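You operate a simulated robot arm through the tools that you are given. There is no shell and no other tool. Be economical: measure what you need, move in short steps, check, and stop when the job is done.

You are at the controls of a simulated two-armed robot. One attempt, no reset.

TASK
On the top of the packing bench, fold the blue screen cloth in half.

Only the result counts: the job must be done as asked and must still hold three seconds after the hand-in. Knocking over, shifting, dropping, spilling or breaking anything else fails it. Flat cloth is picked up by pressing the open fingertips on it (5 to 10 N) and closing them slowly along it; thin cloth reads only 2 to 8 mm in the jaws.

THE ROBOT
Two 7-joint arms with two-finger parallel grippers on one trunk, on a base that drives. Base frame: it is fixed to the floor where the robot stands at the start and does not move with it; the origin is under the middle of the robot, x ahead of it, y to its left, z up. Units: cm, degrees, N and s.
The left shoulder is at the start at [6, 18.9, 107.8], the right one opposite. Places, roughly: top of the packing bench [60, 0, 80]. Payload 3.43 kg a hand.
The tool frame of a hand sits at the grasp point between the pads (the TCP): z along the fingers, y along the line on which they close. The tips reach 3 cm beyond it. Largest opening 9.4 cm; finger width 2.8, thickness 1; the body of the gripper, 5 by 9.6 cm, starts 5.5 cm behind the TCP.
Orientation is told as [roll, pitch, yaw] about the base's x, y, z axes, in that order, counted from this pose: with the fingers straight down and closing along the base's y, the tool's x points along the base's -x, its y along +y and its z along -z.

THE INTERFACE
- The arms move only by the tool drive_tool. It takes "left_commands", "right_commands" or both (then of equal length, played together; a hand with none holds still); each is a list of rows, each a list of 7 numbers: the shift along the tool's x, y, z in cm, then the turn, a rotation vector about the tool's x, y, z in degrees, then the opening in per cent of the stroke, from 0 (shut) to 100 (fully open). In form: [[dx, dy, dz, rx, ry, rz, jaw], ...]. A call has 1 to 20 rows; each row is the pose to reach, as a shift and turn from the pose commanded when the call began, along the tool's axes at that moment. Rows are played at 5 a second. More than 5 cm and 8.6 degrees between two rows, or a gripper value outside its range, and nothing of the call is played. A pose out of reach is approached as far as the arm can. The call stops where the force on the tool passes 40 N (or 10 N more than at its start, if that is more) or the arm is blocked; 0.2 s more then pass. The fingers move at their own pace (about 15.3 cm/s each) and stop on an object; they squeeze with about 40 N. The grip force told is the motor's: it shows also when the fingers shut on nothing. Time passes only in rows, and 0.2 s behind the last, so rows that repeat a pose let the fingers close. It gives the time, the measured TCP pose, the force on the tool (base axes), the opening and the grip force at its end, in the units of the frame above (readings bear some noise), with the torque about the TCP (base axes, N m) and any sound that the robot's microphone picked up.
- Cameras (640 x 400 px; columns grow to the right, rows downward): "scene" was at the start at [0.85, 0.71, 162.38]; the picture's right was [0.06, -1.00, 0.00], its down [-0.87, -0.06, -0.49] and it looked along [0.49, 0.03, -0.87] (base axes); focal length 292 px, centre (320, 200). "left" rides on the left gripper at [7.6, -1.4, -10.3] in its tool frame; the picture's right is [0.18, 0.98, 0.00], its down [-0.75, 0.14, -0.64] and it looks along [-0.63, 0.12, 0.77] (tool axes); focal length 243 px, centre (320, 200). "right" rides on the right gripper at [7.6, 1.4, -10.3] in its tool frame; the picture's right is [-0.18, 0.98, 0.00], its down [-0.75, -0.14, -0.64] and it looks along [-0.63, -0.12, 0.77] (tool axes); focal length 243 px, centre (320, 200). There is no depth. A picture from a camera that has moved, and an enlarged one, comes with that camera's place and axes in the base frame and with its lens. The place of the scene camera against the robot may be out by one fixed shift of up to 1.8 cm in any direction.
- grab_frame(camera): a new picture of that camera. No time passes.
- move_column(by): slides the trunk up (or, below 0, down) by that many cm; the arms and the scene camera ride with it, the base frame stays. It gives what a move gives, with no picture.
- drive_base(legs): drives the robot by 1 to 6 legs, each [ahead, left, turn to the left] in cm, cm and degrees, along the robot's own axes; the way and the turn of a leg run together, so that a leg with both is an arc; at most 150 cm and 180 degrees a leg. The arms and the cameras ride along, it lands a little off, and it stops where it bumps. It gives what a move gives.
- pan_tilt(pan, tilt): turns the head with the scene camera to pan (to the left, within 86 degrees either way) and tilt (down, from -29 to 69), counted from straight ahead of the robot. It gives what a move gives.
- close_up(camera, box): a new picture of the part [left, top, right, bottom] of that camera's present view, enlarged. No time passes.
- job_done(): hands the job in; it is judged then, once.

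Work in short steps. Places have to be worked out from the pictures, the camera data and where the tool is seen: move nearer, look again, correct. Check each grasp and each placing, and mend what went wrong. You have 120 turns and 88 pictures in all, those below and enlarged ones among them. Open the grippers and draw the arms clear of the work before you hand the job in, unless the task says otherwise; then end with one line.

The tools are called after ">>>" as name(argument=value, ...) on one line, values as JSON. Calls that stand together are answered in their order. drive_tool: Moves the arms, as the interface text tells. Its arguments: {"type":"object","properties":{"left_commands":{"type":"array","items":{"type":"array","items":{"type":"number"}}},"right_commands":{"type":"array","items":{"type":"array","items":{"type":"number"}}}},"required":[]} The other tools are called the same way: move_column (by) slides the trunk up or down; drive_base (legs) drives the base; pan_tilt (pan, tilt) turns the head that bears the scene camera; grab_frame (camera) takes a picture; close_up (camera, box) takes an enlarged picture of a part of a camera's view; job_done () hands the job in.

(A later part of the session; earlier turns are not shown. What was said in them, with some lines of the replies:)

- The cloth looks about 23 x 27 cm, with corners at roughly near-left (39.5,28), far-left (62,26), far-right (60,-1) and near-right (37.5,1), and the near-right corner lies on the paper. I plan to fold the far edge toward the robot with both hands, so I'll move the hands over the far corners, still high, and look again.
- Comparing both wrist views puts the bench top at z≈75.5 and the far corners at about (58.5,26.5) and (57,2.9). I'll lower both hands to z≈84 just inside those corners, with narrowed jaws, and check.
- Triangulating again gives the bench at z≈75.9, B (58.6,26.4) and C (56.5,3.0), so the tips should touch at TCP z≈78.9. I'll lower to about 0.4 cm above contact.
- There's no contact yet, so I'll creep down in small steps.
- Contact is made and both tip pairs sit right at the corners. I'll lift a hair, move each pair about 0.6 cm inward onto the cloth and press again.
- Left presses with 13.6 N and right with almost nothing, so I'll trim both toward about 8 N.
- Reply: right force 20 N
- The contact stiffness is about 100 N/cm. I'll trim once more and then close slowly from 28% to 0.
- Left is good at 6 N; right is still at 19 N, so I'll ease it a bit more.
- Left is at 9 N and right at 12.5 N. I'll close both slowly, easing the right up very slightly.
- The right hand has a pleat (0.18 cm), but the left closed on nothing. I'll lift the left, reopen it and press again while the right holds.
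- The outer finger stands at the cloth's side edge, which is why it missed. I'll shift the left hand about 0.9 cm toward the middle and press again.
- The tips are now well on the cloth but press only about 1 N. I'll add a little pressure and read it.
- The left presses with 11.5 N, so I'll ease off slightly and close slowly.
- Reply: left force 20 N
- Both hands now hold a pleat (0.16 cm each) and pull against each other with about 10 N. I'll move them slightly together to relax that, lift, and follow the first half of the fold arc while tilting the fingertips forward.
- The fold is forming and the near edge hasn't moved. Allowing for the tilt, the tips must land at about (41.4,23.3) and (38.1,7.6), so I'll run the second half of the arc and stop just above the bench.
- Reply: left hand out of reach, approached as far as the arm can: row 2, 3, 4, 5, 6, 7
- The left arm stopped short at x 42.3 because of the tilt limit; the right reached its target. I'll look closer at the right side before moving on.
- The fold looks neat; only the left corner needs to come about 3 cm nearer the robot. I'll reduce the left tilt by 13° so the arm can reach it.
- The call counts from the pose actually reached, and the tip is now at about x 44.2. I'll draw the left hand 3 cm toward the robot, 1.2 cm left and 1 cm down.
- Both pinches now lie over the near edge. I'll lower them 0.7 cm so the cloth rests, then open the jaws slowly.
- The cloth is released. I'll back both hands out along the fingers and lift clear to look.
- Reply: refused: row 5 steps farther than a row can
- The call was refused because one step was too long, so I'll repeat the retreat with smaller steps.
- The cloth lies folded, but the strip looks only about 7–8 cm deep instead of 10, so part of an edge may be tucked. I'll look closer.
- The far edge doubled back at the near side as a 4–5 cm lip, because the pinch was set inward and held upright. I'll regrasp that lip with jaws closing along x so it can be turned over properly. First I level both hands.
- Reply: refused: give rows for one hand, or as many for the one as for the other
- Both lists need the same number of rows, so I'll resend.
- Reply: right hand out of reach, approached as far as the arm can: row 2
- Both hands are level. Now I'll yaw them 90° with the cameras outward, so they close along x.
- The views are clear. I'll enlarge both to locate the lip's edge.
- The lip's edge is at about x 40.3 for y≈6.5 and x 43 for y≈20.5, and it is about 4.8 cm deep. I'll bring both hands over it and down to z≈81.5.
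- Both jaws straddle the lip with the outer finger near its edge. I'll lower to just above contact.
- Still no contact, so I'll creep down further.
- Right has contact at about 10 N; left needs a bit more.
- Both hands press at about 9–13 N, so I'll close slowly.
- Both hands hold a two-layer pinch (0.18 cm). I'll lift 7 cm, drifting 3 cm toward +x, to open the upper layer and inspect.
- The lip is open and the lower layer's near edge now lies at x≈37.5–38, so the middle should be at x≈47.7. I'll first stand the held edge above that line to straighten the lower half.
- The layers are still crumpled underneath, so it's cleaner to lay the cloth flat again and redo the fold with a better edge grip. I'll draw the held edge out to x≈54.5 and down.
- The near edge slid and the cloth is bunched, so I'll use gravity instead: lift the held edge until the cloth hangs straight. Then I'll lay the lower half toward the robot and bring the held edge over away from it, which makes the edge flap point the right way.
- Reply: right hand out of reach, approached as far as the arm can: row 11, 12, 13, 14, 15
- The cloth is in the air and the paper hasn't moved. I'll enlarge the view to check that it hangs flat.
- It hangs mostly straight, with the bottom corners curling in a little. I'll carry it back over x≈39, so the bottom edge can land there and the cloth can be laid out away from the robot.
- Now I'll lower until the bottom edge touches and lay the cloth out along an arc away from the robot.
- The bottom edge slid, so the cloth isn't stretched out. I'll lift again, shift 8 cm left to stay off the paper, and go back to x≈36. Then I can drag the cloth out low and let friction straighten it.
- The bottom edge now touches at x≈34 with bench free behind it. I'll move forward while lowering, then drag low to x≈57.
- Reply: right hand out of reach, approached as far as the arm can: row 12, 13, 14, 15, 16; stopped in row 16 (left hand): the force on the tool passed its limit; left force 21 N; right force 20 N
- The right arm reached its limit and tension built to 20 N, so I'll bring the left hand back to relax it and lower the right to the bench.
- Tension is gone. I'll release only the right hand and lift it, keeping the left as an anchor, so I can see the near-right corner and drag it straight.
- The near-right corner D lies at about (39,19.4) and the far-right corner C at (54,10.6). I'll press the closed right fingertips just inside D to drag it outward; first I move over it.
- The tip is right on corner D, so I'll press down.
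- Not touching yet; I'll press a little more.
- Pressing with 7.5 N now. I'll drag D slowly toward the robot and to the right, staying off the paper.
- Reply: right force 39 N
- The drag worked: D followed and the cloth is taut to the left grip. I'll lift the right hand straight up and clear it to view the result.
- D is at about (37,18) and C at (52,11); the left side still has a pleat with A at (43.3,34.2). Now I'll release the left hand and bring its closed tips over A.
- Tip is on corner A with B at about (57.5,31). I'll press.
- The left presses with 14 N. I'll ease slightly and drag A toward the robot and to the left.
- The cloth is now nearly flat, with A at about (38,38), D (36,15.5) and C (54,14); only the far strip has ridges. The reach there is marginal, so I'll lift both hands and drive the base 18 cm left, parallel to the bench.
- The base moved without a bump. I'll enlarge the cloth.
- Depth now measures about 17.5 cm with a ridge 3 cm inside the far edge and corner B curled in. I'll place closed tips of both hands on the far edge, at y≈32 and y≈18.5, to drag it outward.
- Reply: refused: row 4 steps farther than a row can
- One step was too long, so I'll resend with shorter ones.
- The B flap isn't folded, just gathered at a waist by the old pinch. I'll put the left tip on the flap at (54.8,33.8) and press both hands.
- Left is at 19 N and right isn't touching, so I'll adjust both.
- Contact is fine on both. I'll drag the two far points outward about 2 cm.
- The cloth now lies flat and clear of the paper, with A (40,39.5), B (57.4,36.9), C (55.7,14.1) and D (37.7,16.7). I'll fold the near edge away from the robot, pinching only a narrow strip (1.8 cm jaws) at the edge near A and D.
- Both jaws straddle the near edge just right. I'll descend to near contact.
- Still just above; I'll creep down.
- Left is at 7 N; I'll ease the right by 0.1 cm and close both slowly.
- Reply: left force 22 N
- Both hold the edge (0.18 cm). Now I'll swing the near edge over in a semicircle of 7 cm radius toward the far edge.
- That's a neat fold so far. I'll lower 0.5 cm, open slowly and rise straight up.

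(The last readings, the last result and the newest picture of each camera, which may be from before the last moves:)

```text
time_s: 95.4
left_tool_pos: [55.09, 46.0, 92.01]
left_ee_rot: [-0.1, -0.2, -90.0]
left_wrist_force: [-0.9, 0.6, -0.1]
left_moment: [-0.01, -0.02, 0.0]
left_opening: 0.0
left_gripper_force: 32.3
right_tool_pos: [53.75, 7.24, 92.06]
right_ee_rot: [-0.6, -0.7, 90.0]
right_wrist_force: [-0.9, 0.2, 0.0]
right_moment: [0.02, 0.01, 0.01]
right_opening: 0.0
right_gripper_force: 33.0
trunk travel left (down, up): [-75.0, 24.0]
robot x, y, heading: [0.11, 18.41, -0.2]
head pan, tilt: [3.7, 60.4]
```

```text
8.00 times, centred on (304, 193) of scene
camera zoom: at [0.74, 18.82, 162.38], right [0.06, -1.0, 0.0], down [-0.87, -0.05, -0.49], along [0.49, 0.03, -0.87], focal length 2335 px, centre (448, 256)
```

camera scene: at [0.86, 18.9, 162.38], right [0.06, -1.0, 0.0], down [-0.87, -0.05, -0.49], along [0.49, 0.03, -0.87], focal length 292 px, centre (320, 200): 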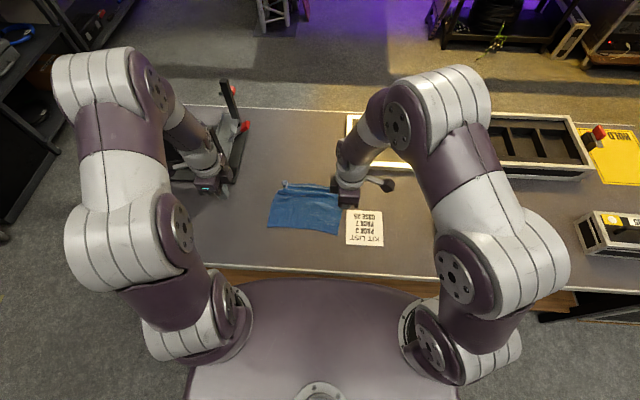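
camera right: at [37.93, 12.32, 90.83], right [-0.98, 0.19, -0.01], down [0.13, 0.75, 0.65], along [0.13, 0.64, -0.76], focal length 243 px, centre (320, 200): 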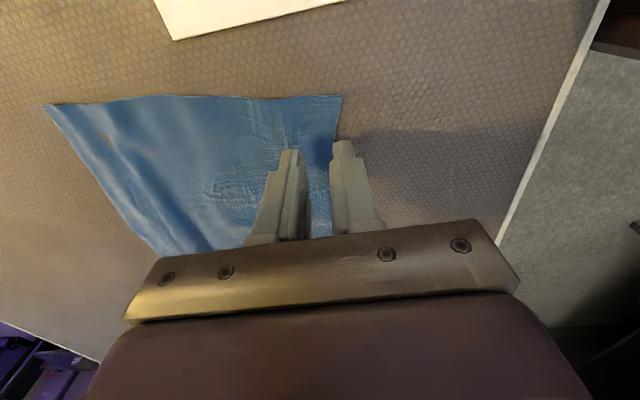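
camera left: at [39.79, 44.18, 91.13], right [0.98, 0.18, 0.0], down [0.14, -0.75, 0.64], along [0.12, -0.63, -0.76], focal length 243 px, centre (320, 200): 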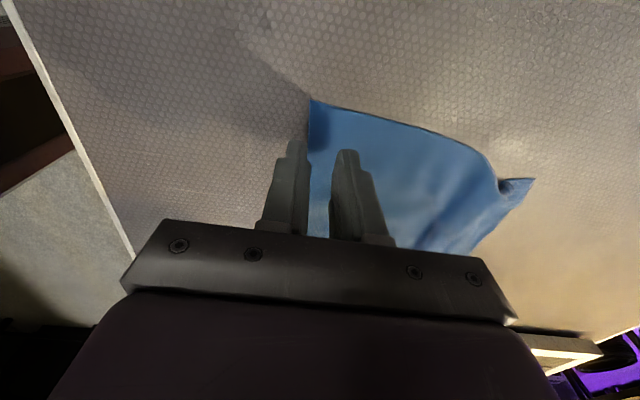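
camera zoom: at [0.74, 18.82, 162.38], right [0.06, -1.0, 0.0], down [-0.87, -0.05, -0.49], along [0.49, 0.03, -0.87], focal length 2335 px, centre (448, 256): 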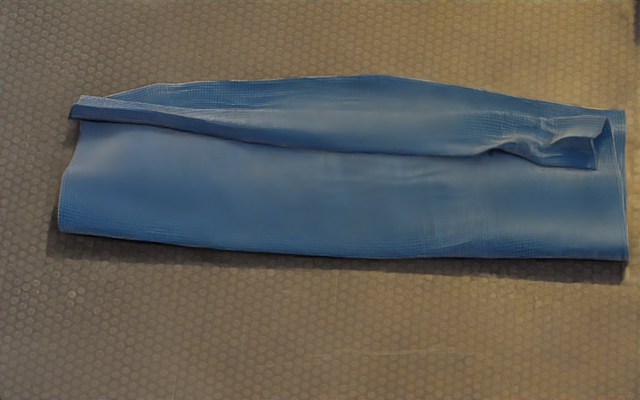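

The cloth is folded close to half, but the top layer's free edge turned back as a lip: about 1 cm at left, 2.5 cm at right, more in the middle. I'll unroll it by pressing lightly near that free edge with both closed tips and dragging toward the far edge.

>>> drive_tool(left_commands=[[-3, 0, 0, 0, 0, 0, 0], [-6, 0, 0, 0, 0, 0, 0], [-9, 0, 1, 0, 0, 0, 0], [-12, -0.2, 3, 0, 0, 0, 0], [-15.5, -0.4, 5, 0, 0, 0, 0], [-15.5, -0.4, 8, 0, 0, 0, 0], [-15.5, -0.4, 10.5, 0, 0, 0, 0], [-15.5, -0.4, 12.2, 0, 0, 0, 0], [-15.5, -0.4, 12.5, 0, 0, 0, 0]], right_commands=[[-3, 0, 0, 0, 0, 0, 0], [-6, 0, 0, 0, 0, 0, 0], [-9, 0, 1, 0, 0, 0, 0], [-12, -0.3, 3, 0, 0, 0, 0], [-14.5, -0.5, 5, 0, 0, 0, 0], [-14.5, -0.5, 8, 0, 0, 0, 0], [-14.5, -0.5, 10.5, 0, 0, 0, 0], [-14.5, -0.5, 12.2, 0, 0, 0, 0], [-14.5, -0.5, 12.5, 0, 0, 0, 0]])

>>> close_up(camera="left", box=[160, 40, 480, 240])

```text
time_s: 96.9
left_tool_pos: [55.11, 30.61, 82.61]
left_ee_rot: [-0.1, -0.1, -89.8]
left_wrist_force: [0.6, 3.0, -0.5]
left_moment: [-0.11, -0.02, -0.01]
left_opening: 0.01
left_gripper_force: 33.4
right_tool_pos: [54.47, 21.41, 82.83]
right_ee_rot: [-0.4, -0.3, 89.8]
right_wrist_force: [-0.2, -1.7, 0.6]
right_moment: [0.13, 0.04, 0.03]
right_opening: 0.02
right_gripper_force: 33.3
trunk travel left (down, up): [-75.0, 24.0]
robot x, y, heading: [0.21, 18.66, -0.2]
head pan, tilt: [3.7, 60.4]
stopped in row 7 (left hand): the force on the tool passed its limit (the readings are from after the stop); the commanded pose is now the measured one
```

```text
2.00 times, centred on (320, 140) of left
camera zoom: at [53.62, 38.18, 93.0], right [0.98, 0.19, 0.0], down [0.15, -0.75, 0.64], along [0.12, -0.63, -0.77], focal length 485 px, centre (320, 320)
```

zoom: 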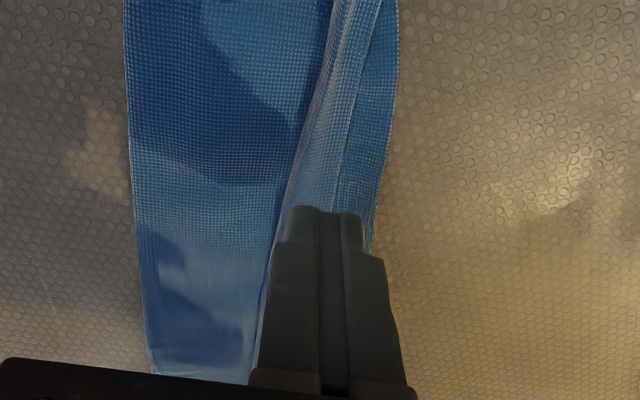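

The hands touched each other, so I'll separate them (y 33 and 20.5). The left view shows the lip is only about 2 cm wide and the bend is about 2 cm short of the far edge, so unrolling it should align the edges.

>>> drive_tool(left_commands=[[1.2, 0, 0, 0, 0, 0, 0], [2.4, -0.1, 0, 0, 0, 0, 0], [2.4, -0.1, 1.5, 0, 0, 0, 0], [2.4, -0.1, 2.7, 0, 0, 0, 0], [2.4, -0.1, 3, 0, 0, 0, 0]], right_commands=[[0.8, 0, 0, 0, 0, 0, 0], [1.2, 0, 0, 0, 0, 0, 0], [1.2, 0, 1.5, 0, 0, 0, 0], [1.2, 0, 2.9, 0, 0, 0, 0], [1.2, 0, 3.2, 0, 0, 0, 0]])

```text
time_s: 98.1
left_tool_pos: [54.92, 33.0, 79.68]
left_ee_rot: [-0.1, -0.1, -89.8]
left_wrist_force: [-0.5, 0.3, 0.2]
left_moment: [-0.01, -0.01, 0.02]
left_opening: 0.02
left_gripper_force: 33.5
right_tool_pos: [54.49, 20.17, 79.64]
right_ee_rot: [-0.4, -0.3, 89.9]
right_wrist_force: [0.0, -0.6, 1.5]
right_moment: [0.02, -0.02, 0.01]
right_opening: 0.0
right_gripper_force: 33.2
trunk travel left (down, up): [-75.0, 24.0]
robot x, y, heading: [0.21, 18.03, -0.2]
head pan, tilt: [3.7, 60.4]
```

Right is starting to touch; I'll creep down further on both.

>>> drive_tool(left_commands=[[0, 0, 0.2, 0, 0, 0, 0], [0, 0, 0.38, 0, 0, 0, 0], [0, 0, 0.38, 0, 0, 0, 0]], right_commands=[[0, 0, 0.1, 0, 0, 0, 0], [0, 0, 0.2, 0, 0, 0, 0], [0, 0, 0.2, 0, 0, 0, 0]])

```text
time_s: 98.9
left_tool_pos: [54.75, 32.9, 79.23]
left_ee_rot: [-0.2, -0.1, -89.9]
left_wrist_force: [-0.8, 0.4, -0.4]
left_moment: [0.02, 0.02, -0.02]
left_opening: 0.0
left_gripper_force: 32.3
right_tool_pos: [54.28, 20.31, 79.41]
right_ee_rot: [-0.4, -0.3, 89.9]
right_wrist_force: [0.9, -0.5, -0.2]
right_moment: [-0.01, -0.02, -0.02]
right_opening: 0.0
right_gripper_force: 33.1
trunk travel left (down, up): [-75.0, 24.0]
robot x, y, heading: [0.01, 18.2, 0.1]
head pan, tilt: [3.7, 60.4]
```

>>> drive_tool(left_commands=[[0, 0, 0.08, 0, 0, 0, 0], [0, 0, 0.14, 0, 0, 0, 0], [0, 0, 0.14, 0, 0, 0, 0]], right_commands=[[0, 0, 0.08, 0, 0, 0, 0], [0, 0, 0.15, 0, 0, 0, 0], [0, 0, 0.15, 0, 0, 0, 0]])

```text
time_s: 99.7
left_tool_pos: [54.9, 32.85, 79.23]
left_ee_rot: [0.0, -0.1, -89.9]
left_wrist_force: [-0.9, 0.6, 6.2]
left_moment: [0.05, 0.04, -0.03]
left_opening: 0.01
left_gripper_force: 33.3
right_tool_pos: [54.43, 20.35, 79.4]
right_ee_rot: [-0.3, -0.3, 90.0]
right_wrist_force: [0.0, -0.1, 1.2]
right_moment: [-0.01, -0.02, 0.01]
right_opening: 0.0
right_gripper_force: 32.7
trunk travel left (down, up): [-75.0, 24.0]
robot x, y, heading: [0.07, 18.23, -0.2]
head pan, tilt: [3.7, 60.4]
```

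Left is at 6 N and right is just touching. I'll press the right a bit more and drag both 3.5 cm toward the far edge.

>>> drive_tool(left_commands=[[0, 0, -0.02, 0, 0, 0, 0], [0, 0.4, -0.02, 0, 0, 0, 0], [0, 0.8, -0.02, 0, 0, 0, 0], [0, 1.2, -0.02, 0, 0, 0, 0], [0, 1.6, -0.02, 0, 0, 0, 0], [0, 2, -0.02, 0, 0, 0, 0], [0, 2.4, -0.02, 0, 0, 0, 0], [0, 2.8, -0.02, 0, 0, 0, 0], [0, 3.2, -0.02, 0, 0, 0, 0], [0, 3.5, -0.02, 0, 0, 0, 0], [0, 3.5, -0.5, 0, 0, 0, 0], [0, 3.5, -2, 0, 0, 0, 0], [4, 3, -6, 0, 0, 0, 0], [8, 2, -9, 0, 0, 0, 0]], right_commands=[[0, 0, 0.07, 0, 0, 0, 0], [0, -0.4, 0.07, 0, 0, 0, 0], [0, -0.8, 0.07, 0, 0, 0, 0], [0, -1.2, 0.07, 0, 0, 0, 0], [0, -1.6, 0.07, 0, 0, 0, 0], [0, -2, 0.07, 0, 0, 0, 0], [0, -2.4, 0.07, 0, 0, 0, 0], [0, -2.8, 0.07, 0, 0, 0, 0], [0, -3.2, 0.07, 0, 0, 0, 0], [0, -3.5, 0.07, 0, 0, 0, 0], [0, -3.5, -0.5, 0, 0, 0, 0], [0, -3.5, -2, 0, 0, 0, 0], [4, -3, -6, 0, 0, 0, 0], [8, -2, -9, 0, 0, 0, 0]])

>>> close_up(camera="scene", box=[264, 168, 344, 218])

```text
refused: row 13 steps farther than a row can; nothing moved
```

```text
8.00 times, centred on (304, 193) of scene
camera zoom: at [0.77, 18.89, 162.39], right [0.06, -1.0, 0.0], down [-0.87, -0.06, -0.49], along [0.49, 0.03, -0.87], focal length 2335 px, centre (448, 256)
```

zoom: 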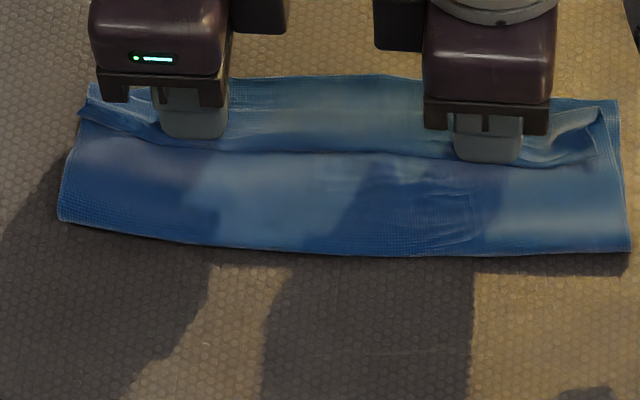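

A step was too long again, so I'll resend with a gentler retreat; fewer pictures remain (10).

>>> drive_tool(left_commands=[[0, 0, -0.02, 0, 0, 0, 0], [0, 0.4, -0.02, 0, 0, 0, 0], [0, 0.8, -0.02, 0, 0, 0, 0], [0, 1.2, -0.02, 0, 0, 0, 0], [0, 1.6, -0.02, 0, 0, 0, 0], [0, 2, -0.02, 0, 0, 0, 0], [0, 2.4, -0.02, 0, 0, 0, 0], [0, 2.8, -0.02, 0, 0, 0, 0], [0, 3.2, -0.02, 0, 0, 0, 0], [0, 3.5, -0.02, 0, 0, 0, 0], [0, 3.5, -0.02, 0, 0, 0, 0]], right_commands=[[0, 0, 0.07, 0, 0, 0, 0], [0, -0.4, 0.07, 0, 0, 0, 0], [0, -0.8, 0.07, 0, 0, 0, 0], [0, -1.2, 0.07, 0, 0, 0, 0], [0, -1.6, 0.07, 0, 0, 0, 0], [0, -2, 0.07, 0, 0, 0, 0], [0, -2.4, 0.07, 0, 0, 0, 0], [0, -2.8, 0.07, 0, 0, 0, 0], [0, -3.2, 0.07, 0, 0, 0, 0], [0, -3.5, 0.07, 0, 0, 0, 0], [0, -3.5, 0.07, 0, 0, 0, 0]])

>>> drive_tool(left_commands=[[0, 0, -1, 0, 0, 0, 0], [0, 0, -4, 0, 0, 0, 0], [2, 0, -7, 0, 0, 0, 0], [5, 0, -9, 0, 0, 0, 0], [8, 0, -11, 0, 0, 0, 0], [10, 0, -12, 0, 0, 0, 0]], right_commands=[[0, 0, -1, 0, 0, 0, 0], [0, 0, -4, 0, 0, 0, 0], [2, 0, -7, 0, 0, 0, 0], [5, 0, -9, 0, 0, 0, 0], [8, 0, -11, 0, 0, 0, 0], [10, 0, -12, 0, 0, 0, 0]])

>>> close_up(camera="scene", box=[264, 160, 344, 220])

```text
time_s: 102.1
left_tool_pos: [58.34, 32.99, 79.16]
left_ee_rot: [-0.1, -0.1, -89.9]
left_wrist_force: [0.2, -0.6, 2.2]
left_moment: [0.0, 0.03, 0.01]
left_opening: 0.0
left_gripper_force: 33.2
right_tool_pos: [57.9, 20.18, 79.18]
right_ee_rot: [-0.4, -0.3, 90.0]
right_wrist_force: [-0.9, 0.1, 4.1]
right_moment: [0.03, 0.04, 0.0]
right_opening: 0.0
right_gripper_force: 33.0
trunk travel left (down, up): [-75.0, 24.0]
robot x, y, heading: [-0.15, 18.55, -0.1]
head pan, tilt: [3.7, 60.4]
```

```text
time_s: 103.5
left_tool_pos: [58.24, 42.95, 91.17]
left_ee_rot: [-0.2, -0.2, -89.8]
left_wrist_force: [-0.3, -1.1, 0.7]
left_moment: [-0.02, -0.01, 0.0]
left_opening: 0.0
left_gripper_force: 33.1
right_tool_pos: [57.81, 10.06, 91.34]
right_ee_rot: [-0.4, -0.2, 89.9]
right_wrist_force: [0.2, -0.2, -0.2]
right_moment: [0.0, -0.01, -0.02]
right_opening: 0.01
right_gripper_force: 32.4
trunk travel left (down, up): [-75.0, 24.0]
robot x, y, heading: [-0.29, 17.93, 0.0]
head pan, tilt: [3.7, 60.4]
```

```text
6.67 times, centred on (304, 190) of scene
camera zoom: at [0.86, 18.9, 162.38], right [0.06, -1.0, 0.0], down [-0.87, -0.06, -0.49], along [0.49, 0.03, -0.87], focal length 1946 px, centre (427, 267)
```

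zoom: 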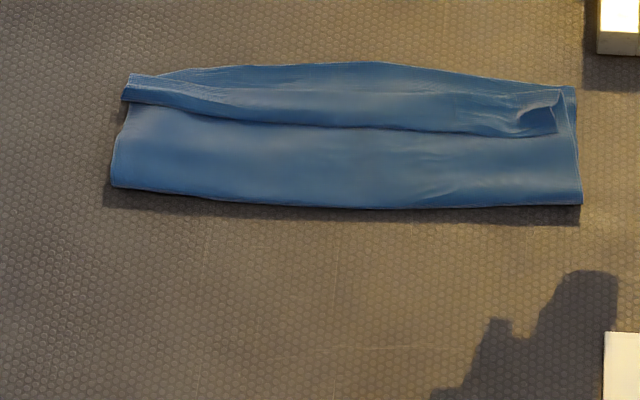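

The whole cloth slid 3.5 cm instead of unrolling. I'll use the jaws themselves: one finger anchors the top layer, the other rests on the lip, and opening them while pressing unrolls it with no net pull. I'll position over the free edge at x≈57.

>>> drive_tool(left_commands=[[-3, -0.3, 0, 0, 0, 0, 0], [-6, -0.6, 1, 0, 0, 0, 0], [-9, -0.9, 3, 0, 0, 0, 0], [-10.45, -1.1, 6, 0, 0, 0, 0], [-10.45, -1.1, 9, 0, 0, 0, 0], [-10.45, -1.1, 11, 0, 0, 0, 0], [-10.45, -1.1, 11.7, 0, 0, 0, 0], [-10.45, -1.1, 11.8, 0, 0, 0, 0]], right_commands=[[-3, 0.3, 0, 0, 0, 0, 0], [-6, 0.6, 1, 0, 0, 0, 0], [-9, 0.8, 3, 0, 0, 0, 0], [-10.45, 0.9, 6, 0, 0, 0, 0], [-10.45, 0.9, 9, 0, 0, 0, 0], [-10.45, 0.9, 11, 0, 0, 0, 0], [-10.45, 0.9, 11.7, 0, 0, 0, 0], [-10.45, 0.9, 11.8, 0, 0, 0, 0]])

>>> grab_frame(camera="left")

```text
time_s: 105.3
left_tool_pos: [57.12, 32.49, 79.25]
left_ee_rot: [-0.1, 0.0, -89.8]
left_wrist_force: [-0.2, -0.1, -0.2]
left_moment: [0.0, 0.0, -0.01]
left_opening: 0.0
left_gripper_force: 33.3
right_tool_pos: [57.03, 20.66, 79.49]
right_ee_rot: [-0.5, -0.3, 89.9]
right_wrist_force: [0.2, -0.3, 0.4]
right_moment: [-0.01, 0.0, 0.02]
right_opening: 0.0
right_gripper_force: 33.4
trunk travel left (down, up): [-75.0, 24.0]
robot x, y, heading: [-0.02, 18.04, 0.1]
head pan, tilt: [3.7, 60.4]
```

```text
8 pictures are left
camera left: at [55.85, 40.04, 89.65], right [0.98, 0.19, 0.0], down [0.15, -0.75, 0.64], along [0.12, -0.63, -0.77], focal length 243 px, centre (320, 200)
```

left: 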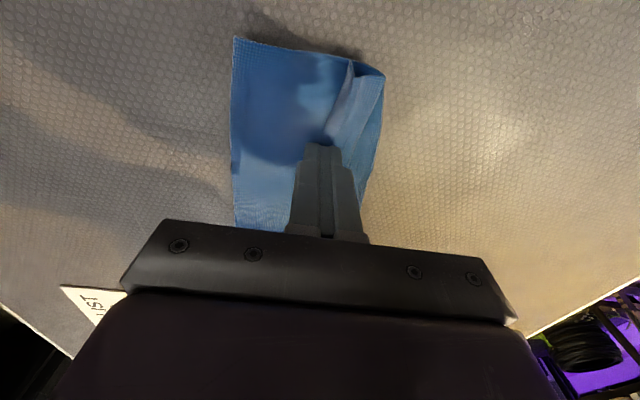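

The fingers straddle the free edge as intended. I'll press down.

>>> drive_tool(left_commands=[[0, 0.1, 0.08, 0, 0, 0, 0], [0, 0.1, 0.16, 0, 0, 0, 0], [0, 0.1, 0.16, 0, 0, 0, 0]], right_commands=[[0, -0.1, 0.1, 0, 0, 0, 0], [0, -0.1, 0.22, 0, 0, 0, 0], [0, -0.1, 0.22, 0, 0, 0, 0]])

```text
time_s: 106.1
left_tool_pos: [57.44, 32.39, 79.21]
left_ee_rot: [-0.2, -0.1, -89.7]
left_wrist_force: [-0.2, -0.3, 5.3]
left_moment: [0.01, -0.01, 0.02]
left_opening: 0.01
left_gripper_force: 32.8
right_tool_pos: [57.21, 20.77, 79.22]
right_ee_rot: [-0.4, -0.3, 89.9]
right_wrist_force: [-0.8, -0.3, 0.4]
right_moment: [-0.01, 0.0, 0.04]
right_opening: 0.0
right_gripper_force: 32.8
trunk travel left (down, up): [-75.0, 24.0]
robot x, y, heading: [0.11, 18.1, -0.1]
head pan, tilt: [3.7, 60.4]
```

I'll add a little pressure, then open the jaws gradually to 4.2 cm while shifting so the anchoring finger stays in place.

>>> drive_tool(left_commands=[[0, 0, 0.03, 0, 0, 0, 0], [0, 0.21, 0.03, 0, 0, 0, 4.5], [0, 0.42, 0.03, 0, 0, 0, 9], [0, 0.63, 0.03, 0, 0, 0, 13.5], [0, 0.85, 0.03, 0, 0, 0, 18], [0, 1.06, 0.03, 0, 0, 0, 22.5], [0, 1.27, 0.03, 0, 0, 0, 27], [0, 1.48, 0.03, 0, 0, 0, 31.5], [0, 1.69, 0.03, 0, 0, 0, 36], [0, 1.9, 0.03, 0, 0, 0, 40.5], [0, 2.1, 0.03, 0, 0, 0, 45], [0, 2.1, 0.03, 0, 0, 0, 45]], right_commands=[[0, 0, 0.1, 0, 0, 0, 0], [0, -0.21, 0.12, 0, 0, 0, 4.5], [0, -0.42, 0.12, 0, 0, 0, 9], [0, -0.63, 0.12, 0, 0, 0, 13.5], [0, -0.85, 0.12, 0, 0, 0, 18], [0, -1.06, 0.12, 0, 0, 0, 22.5], [0, -1.27, 0.12, 0, 0, 0, 27], [0, -1.48, 0.12, 0, 0, 0, 31.5], [0, -1.69, 0.12, 0, 0, 0, 36], [0, -1.9, 0.12, 0, 0, 0, 40.5], [0, -2.1, 0.12, 0, 0, 0, 45], [0, -2.1, 0.12, 0, 0, 0, 45]])

>>> drive_tool(left_commands=[[0, 0, -1, 0, 0, 0, 45], [0, 0, -4, 0, 0, 0, 45], [2, 0, -7, 0, 0, 0, 30], [5, 0, -9, 0, 0, 0, 15], [8, 0, -11, 0, 0, 0, 0], [10, 0, -12, 0, 0, 0, 0]], right_commands=[[0, 0, -1, 0, 0, 0, 45], [0, 0, -4, 0, 0, 0, 45], [2, 0, -7, 0, 0, 0, 30], [5, 0, -9, 0, 0, 0, 15], [8, 0, -11, 0, 0, 0, 0], [10, 0, -12, 0, 0, 0, 0]])

>>> close_up(camera="scene", box=[264, 160, 344, 220])

```text
time_s: 108.7
left_tool_pos: [59.37, 32.4, 79.18]
left_ee_rot: [-0.1, 0.0, -89.9]
left_wrist_force: [-2.5, -1.0, 9.3]
left_moment: [0.01, -0.14, -0.02]
left_opening: 3.81
left_gripper_force: 0.0
right_tool_pos: [57.83, 20.45, 79.39]
right_ee_rot: [-0.5, -0.3, 89.9]
right_wrist_force: [-1.0, 0.5, 0.0]
right_moment: [0.05, 0.0, -0.02]
right_opening: 4.22
right_gripper_force: 0.2
right hand out of reach, approached as far as the arm can: row 6, 7, 8, 9, 10, 11, 12
trunk travel left (down, up): [-75.0, 24.0]
robot x, y, heading: [-0.2, 18.15, -0.3]
head pan, tilt: [3.7, 60.4]
```

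```text
time_s: 110.1
left_tool_pos: [59.56, 42.43, 91.07]
left_ee_rot: [-0.2, -0.1, -89.9]
left_wrist_force: [-0.1, -0.3, -0.7]
left_moment: [-0.02, 0.05, 0.0]
left_opening: 0.0
left_gripper_force: 33.2
right_tool_pos: [57.91, 10.3, 91.36]
right_ee_rot: [-0.5, -0.3, 89.9]
right_wrist_force: [-0.1, -0.6, -0.2]
right_moment: [0.03, -0.01, -0.01]
right_opening: 0.02
right_gripper_force: 32.6
trunk travel left (down, up): [-75.0, 24.0]
robot x, y, heading: [0.28, 18.16, -0.1]
head pan, tilt: [3.7, 60.4]
```

```text
6.67 times, centred on (304, 190) of scene
camera zoom: at [0.87, 18.89, 162.38], right [0.06, -1.0, 0.0], down [-0.87, -0.06, -0.49], along [0.49, 0.03, -0.87], focal length 1946 px, centre (427, 267)
```

zoom: 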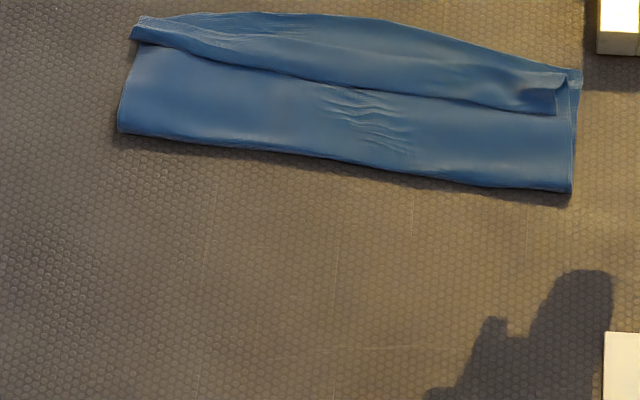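

The cloth shifted again and the lip stayed. Before another try I need to know its exact layering, so I'll look from the left wrist camera.

>>> close_up(camera="left", box=[200, 80, 440, 230])

```text
2.67 times, centred on (320, 155) of left
camera zoom: at [58.12, 50.03, 101.47], right [0.98, 0.19, 0.0], down [0.15, -0.75, 0.64], along [0.12, -0.63, -0.77], focal length 647 px, centre (320, 320)
```

zoom: 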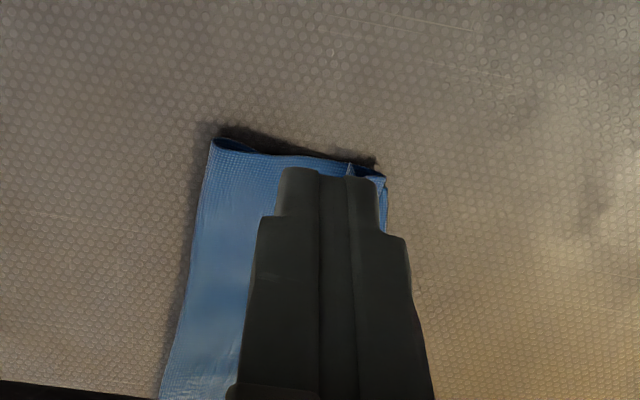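

At the left end the turned-back strip is only about 1.6 cm, with the free edge roughly 2 cm from the far edge. I'll check the whole strip once more at high zoom.

>>> close_up(camera="scene", box=[276, 158, 340, 194])

```text
10.00 times, centred on (308, 176) of scene
camera zoom: at [0.87, 18.89, 162.38], right [0.06, -1.0, 0.0], down [-0.87, -0.06, -0.49], along [0.49, 0.03, -0.87], focal length 2919 px, centre (440, 440)
```

zoom: 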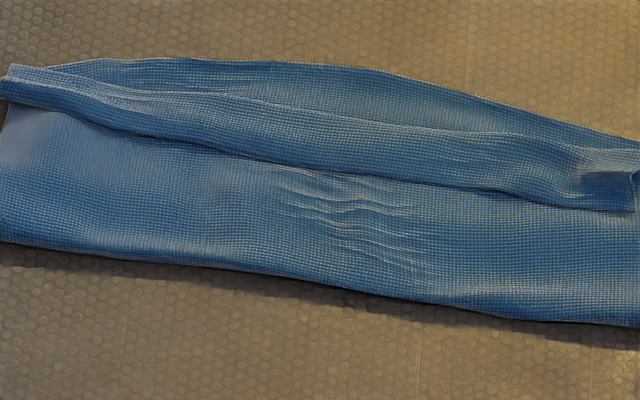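

The free edge now lies about 2 cm from the far edge at the corners, the ends line up, and everything else on the bench is where it was. Further pulling just slides the cloth out of reach, so I'll stop here, open the grippers and draw the arms clear.

>>> drive_tool(left_commands=[[0, 0, -2, 0, 0, 0, 20], [0, 0, -4, 0, 0, 0, 40], [0, -2, -5, 0, 0, 0, 60], [0, -5, -5, 0, 0, 0, 80], [0, -8, -5, 0, 0, 0, 100], [0, -11, -5, 0, 0, 0, 100], [0, -14, -5, 0, 0, 0, 100], [0, -17, -5, 0, 0, 0, 100], [0, -20, -5, 0, 0, 0, 100], [0, -20, -5, 0, 0, 0, 100]], right_commands=[[0, 0, -2, 0, 0, 0, 20], [0, 0, -4, 0, 0, 0, 40], [0, 2, -5, 0, 0, 0, 60], [0, 5, -5, 0, 0, 0, 80], [0, 8, -5, 0, 0, 0, 100], [0, 11, -5, 0, 0, 0, 100], [0, 14, -5, 0, 0, 0, 100], [0, 17, -5, 0, 0, 0, 100], [0, 20, -5, 0, 0, 0, 100], [0, 20, -5, 0, 0, 0, 100]])

>>> grab_frame(camera="scene")

```text
time_s: 112.3
left_tool_pos: [39.35, 42.4, 96.33]
left_ee_rot: [-0.2, -0.1, -89.7]
left_wrist_force: [0.0, 0.1, 0.4]
left_moment: [0.03, 0.04, 0.0]
left_opening: 9.4
left_gripper_force: 0.1
right_tool_pos: [37.79, 10.49, 95.93]
right_ee_rot: [-0.4, -0.3, 89.8]
right_wrist_force: [-0.2, 1.0, 0.3]
right_moment: [0.0, 0.01, 0.02]
right_opening: 9.42
right_gripper_force: 0.0
trunk travel left (down, up): [-75.0, 24.0]
robot x, y, heading: [0.34, 18.14, -0.1]
head pan, tilt: [3.7, 60.4]
```

```text
4 pictures are left
camera scene: at [1.03, 18.89, 162.38], right [0.06, -1.0, 0.0], down [-0.87, -0.06, -0.49], along [0.49, 0.03, -0.87], focal length 292 px, centre (320, 200)
```

scene: 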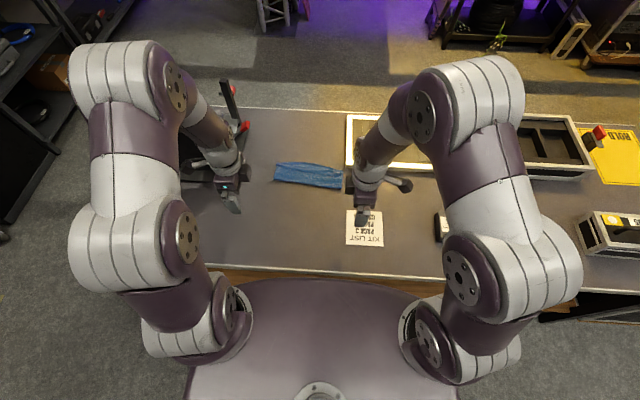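

The cloth lies folded on the bench, everything else is in place, and the grippers are open and clear, so I'm handing in.

>>> job_done()

```text
The job is handed in.
```

I folded the blue cloth roughly in half on the bench, but not cleanly. The top layer's free edge is turned back in a strip about 2 cm wide. It stops about 2 cm short of the far edge at the corners and about 3.5 cm short in the middle. The cloth now lies several cm further from the robot and to the left of where it started. Nothing else looks moved in the last picture.
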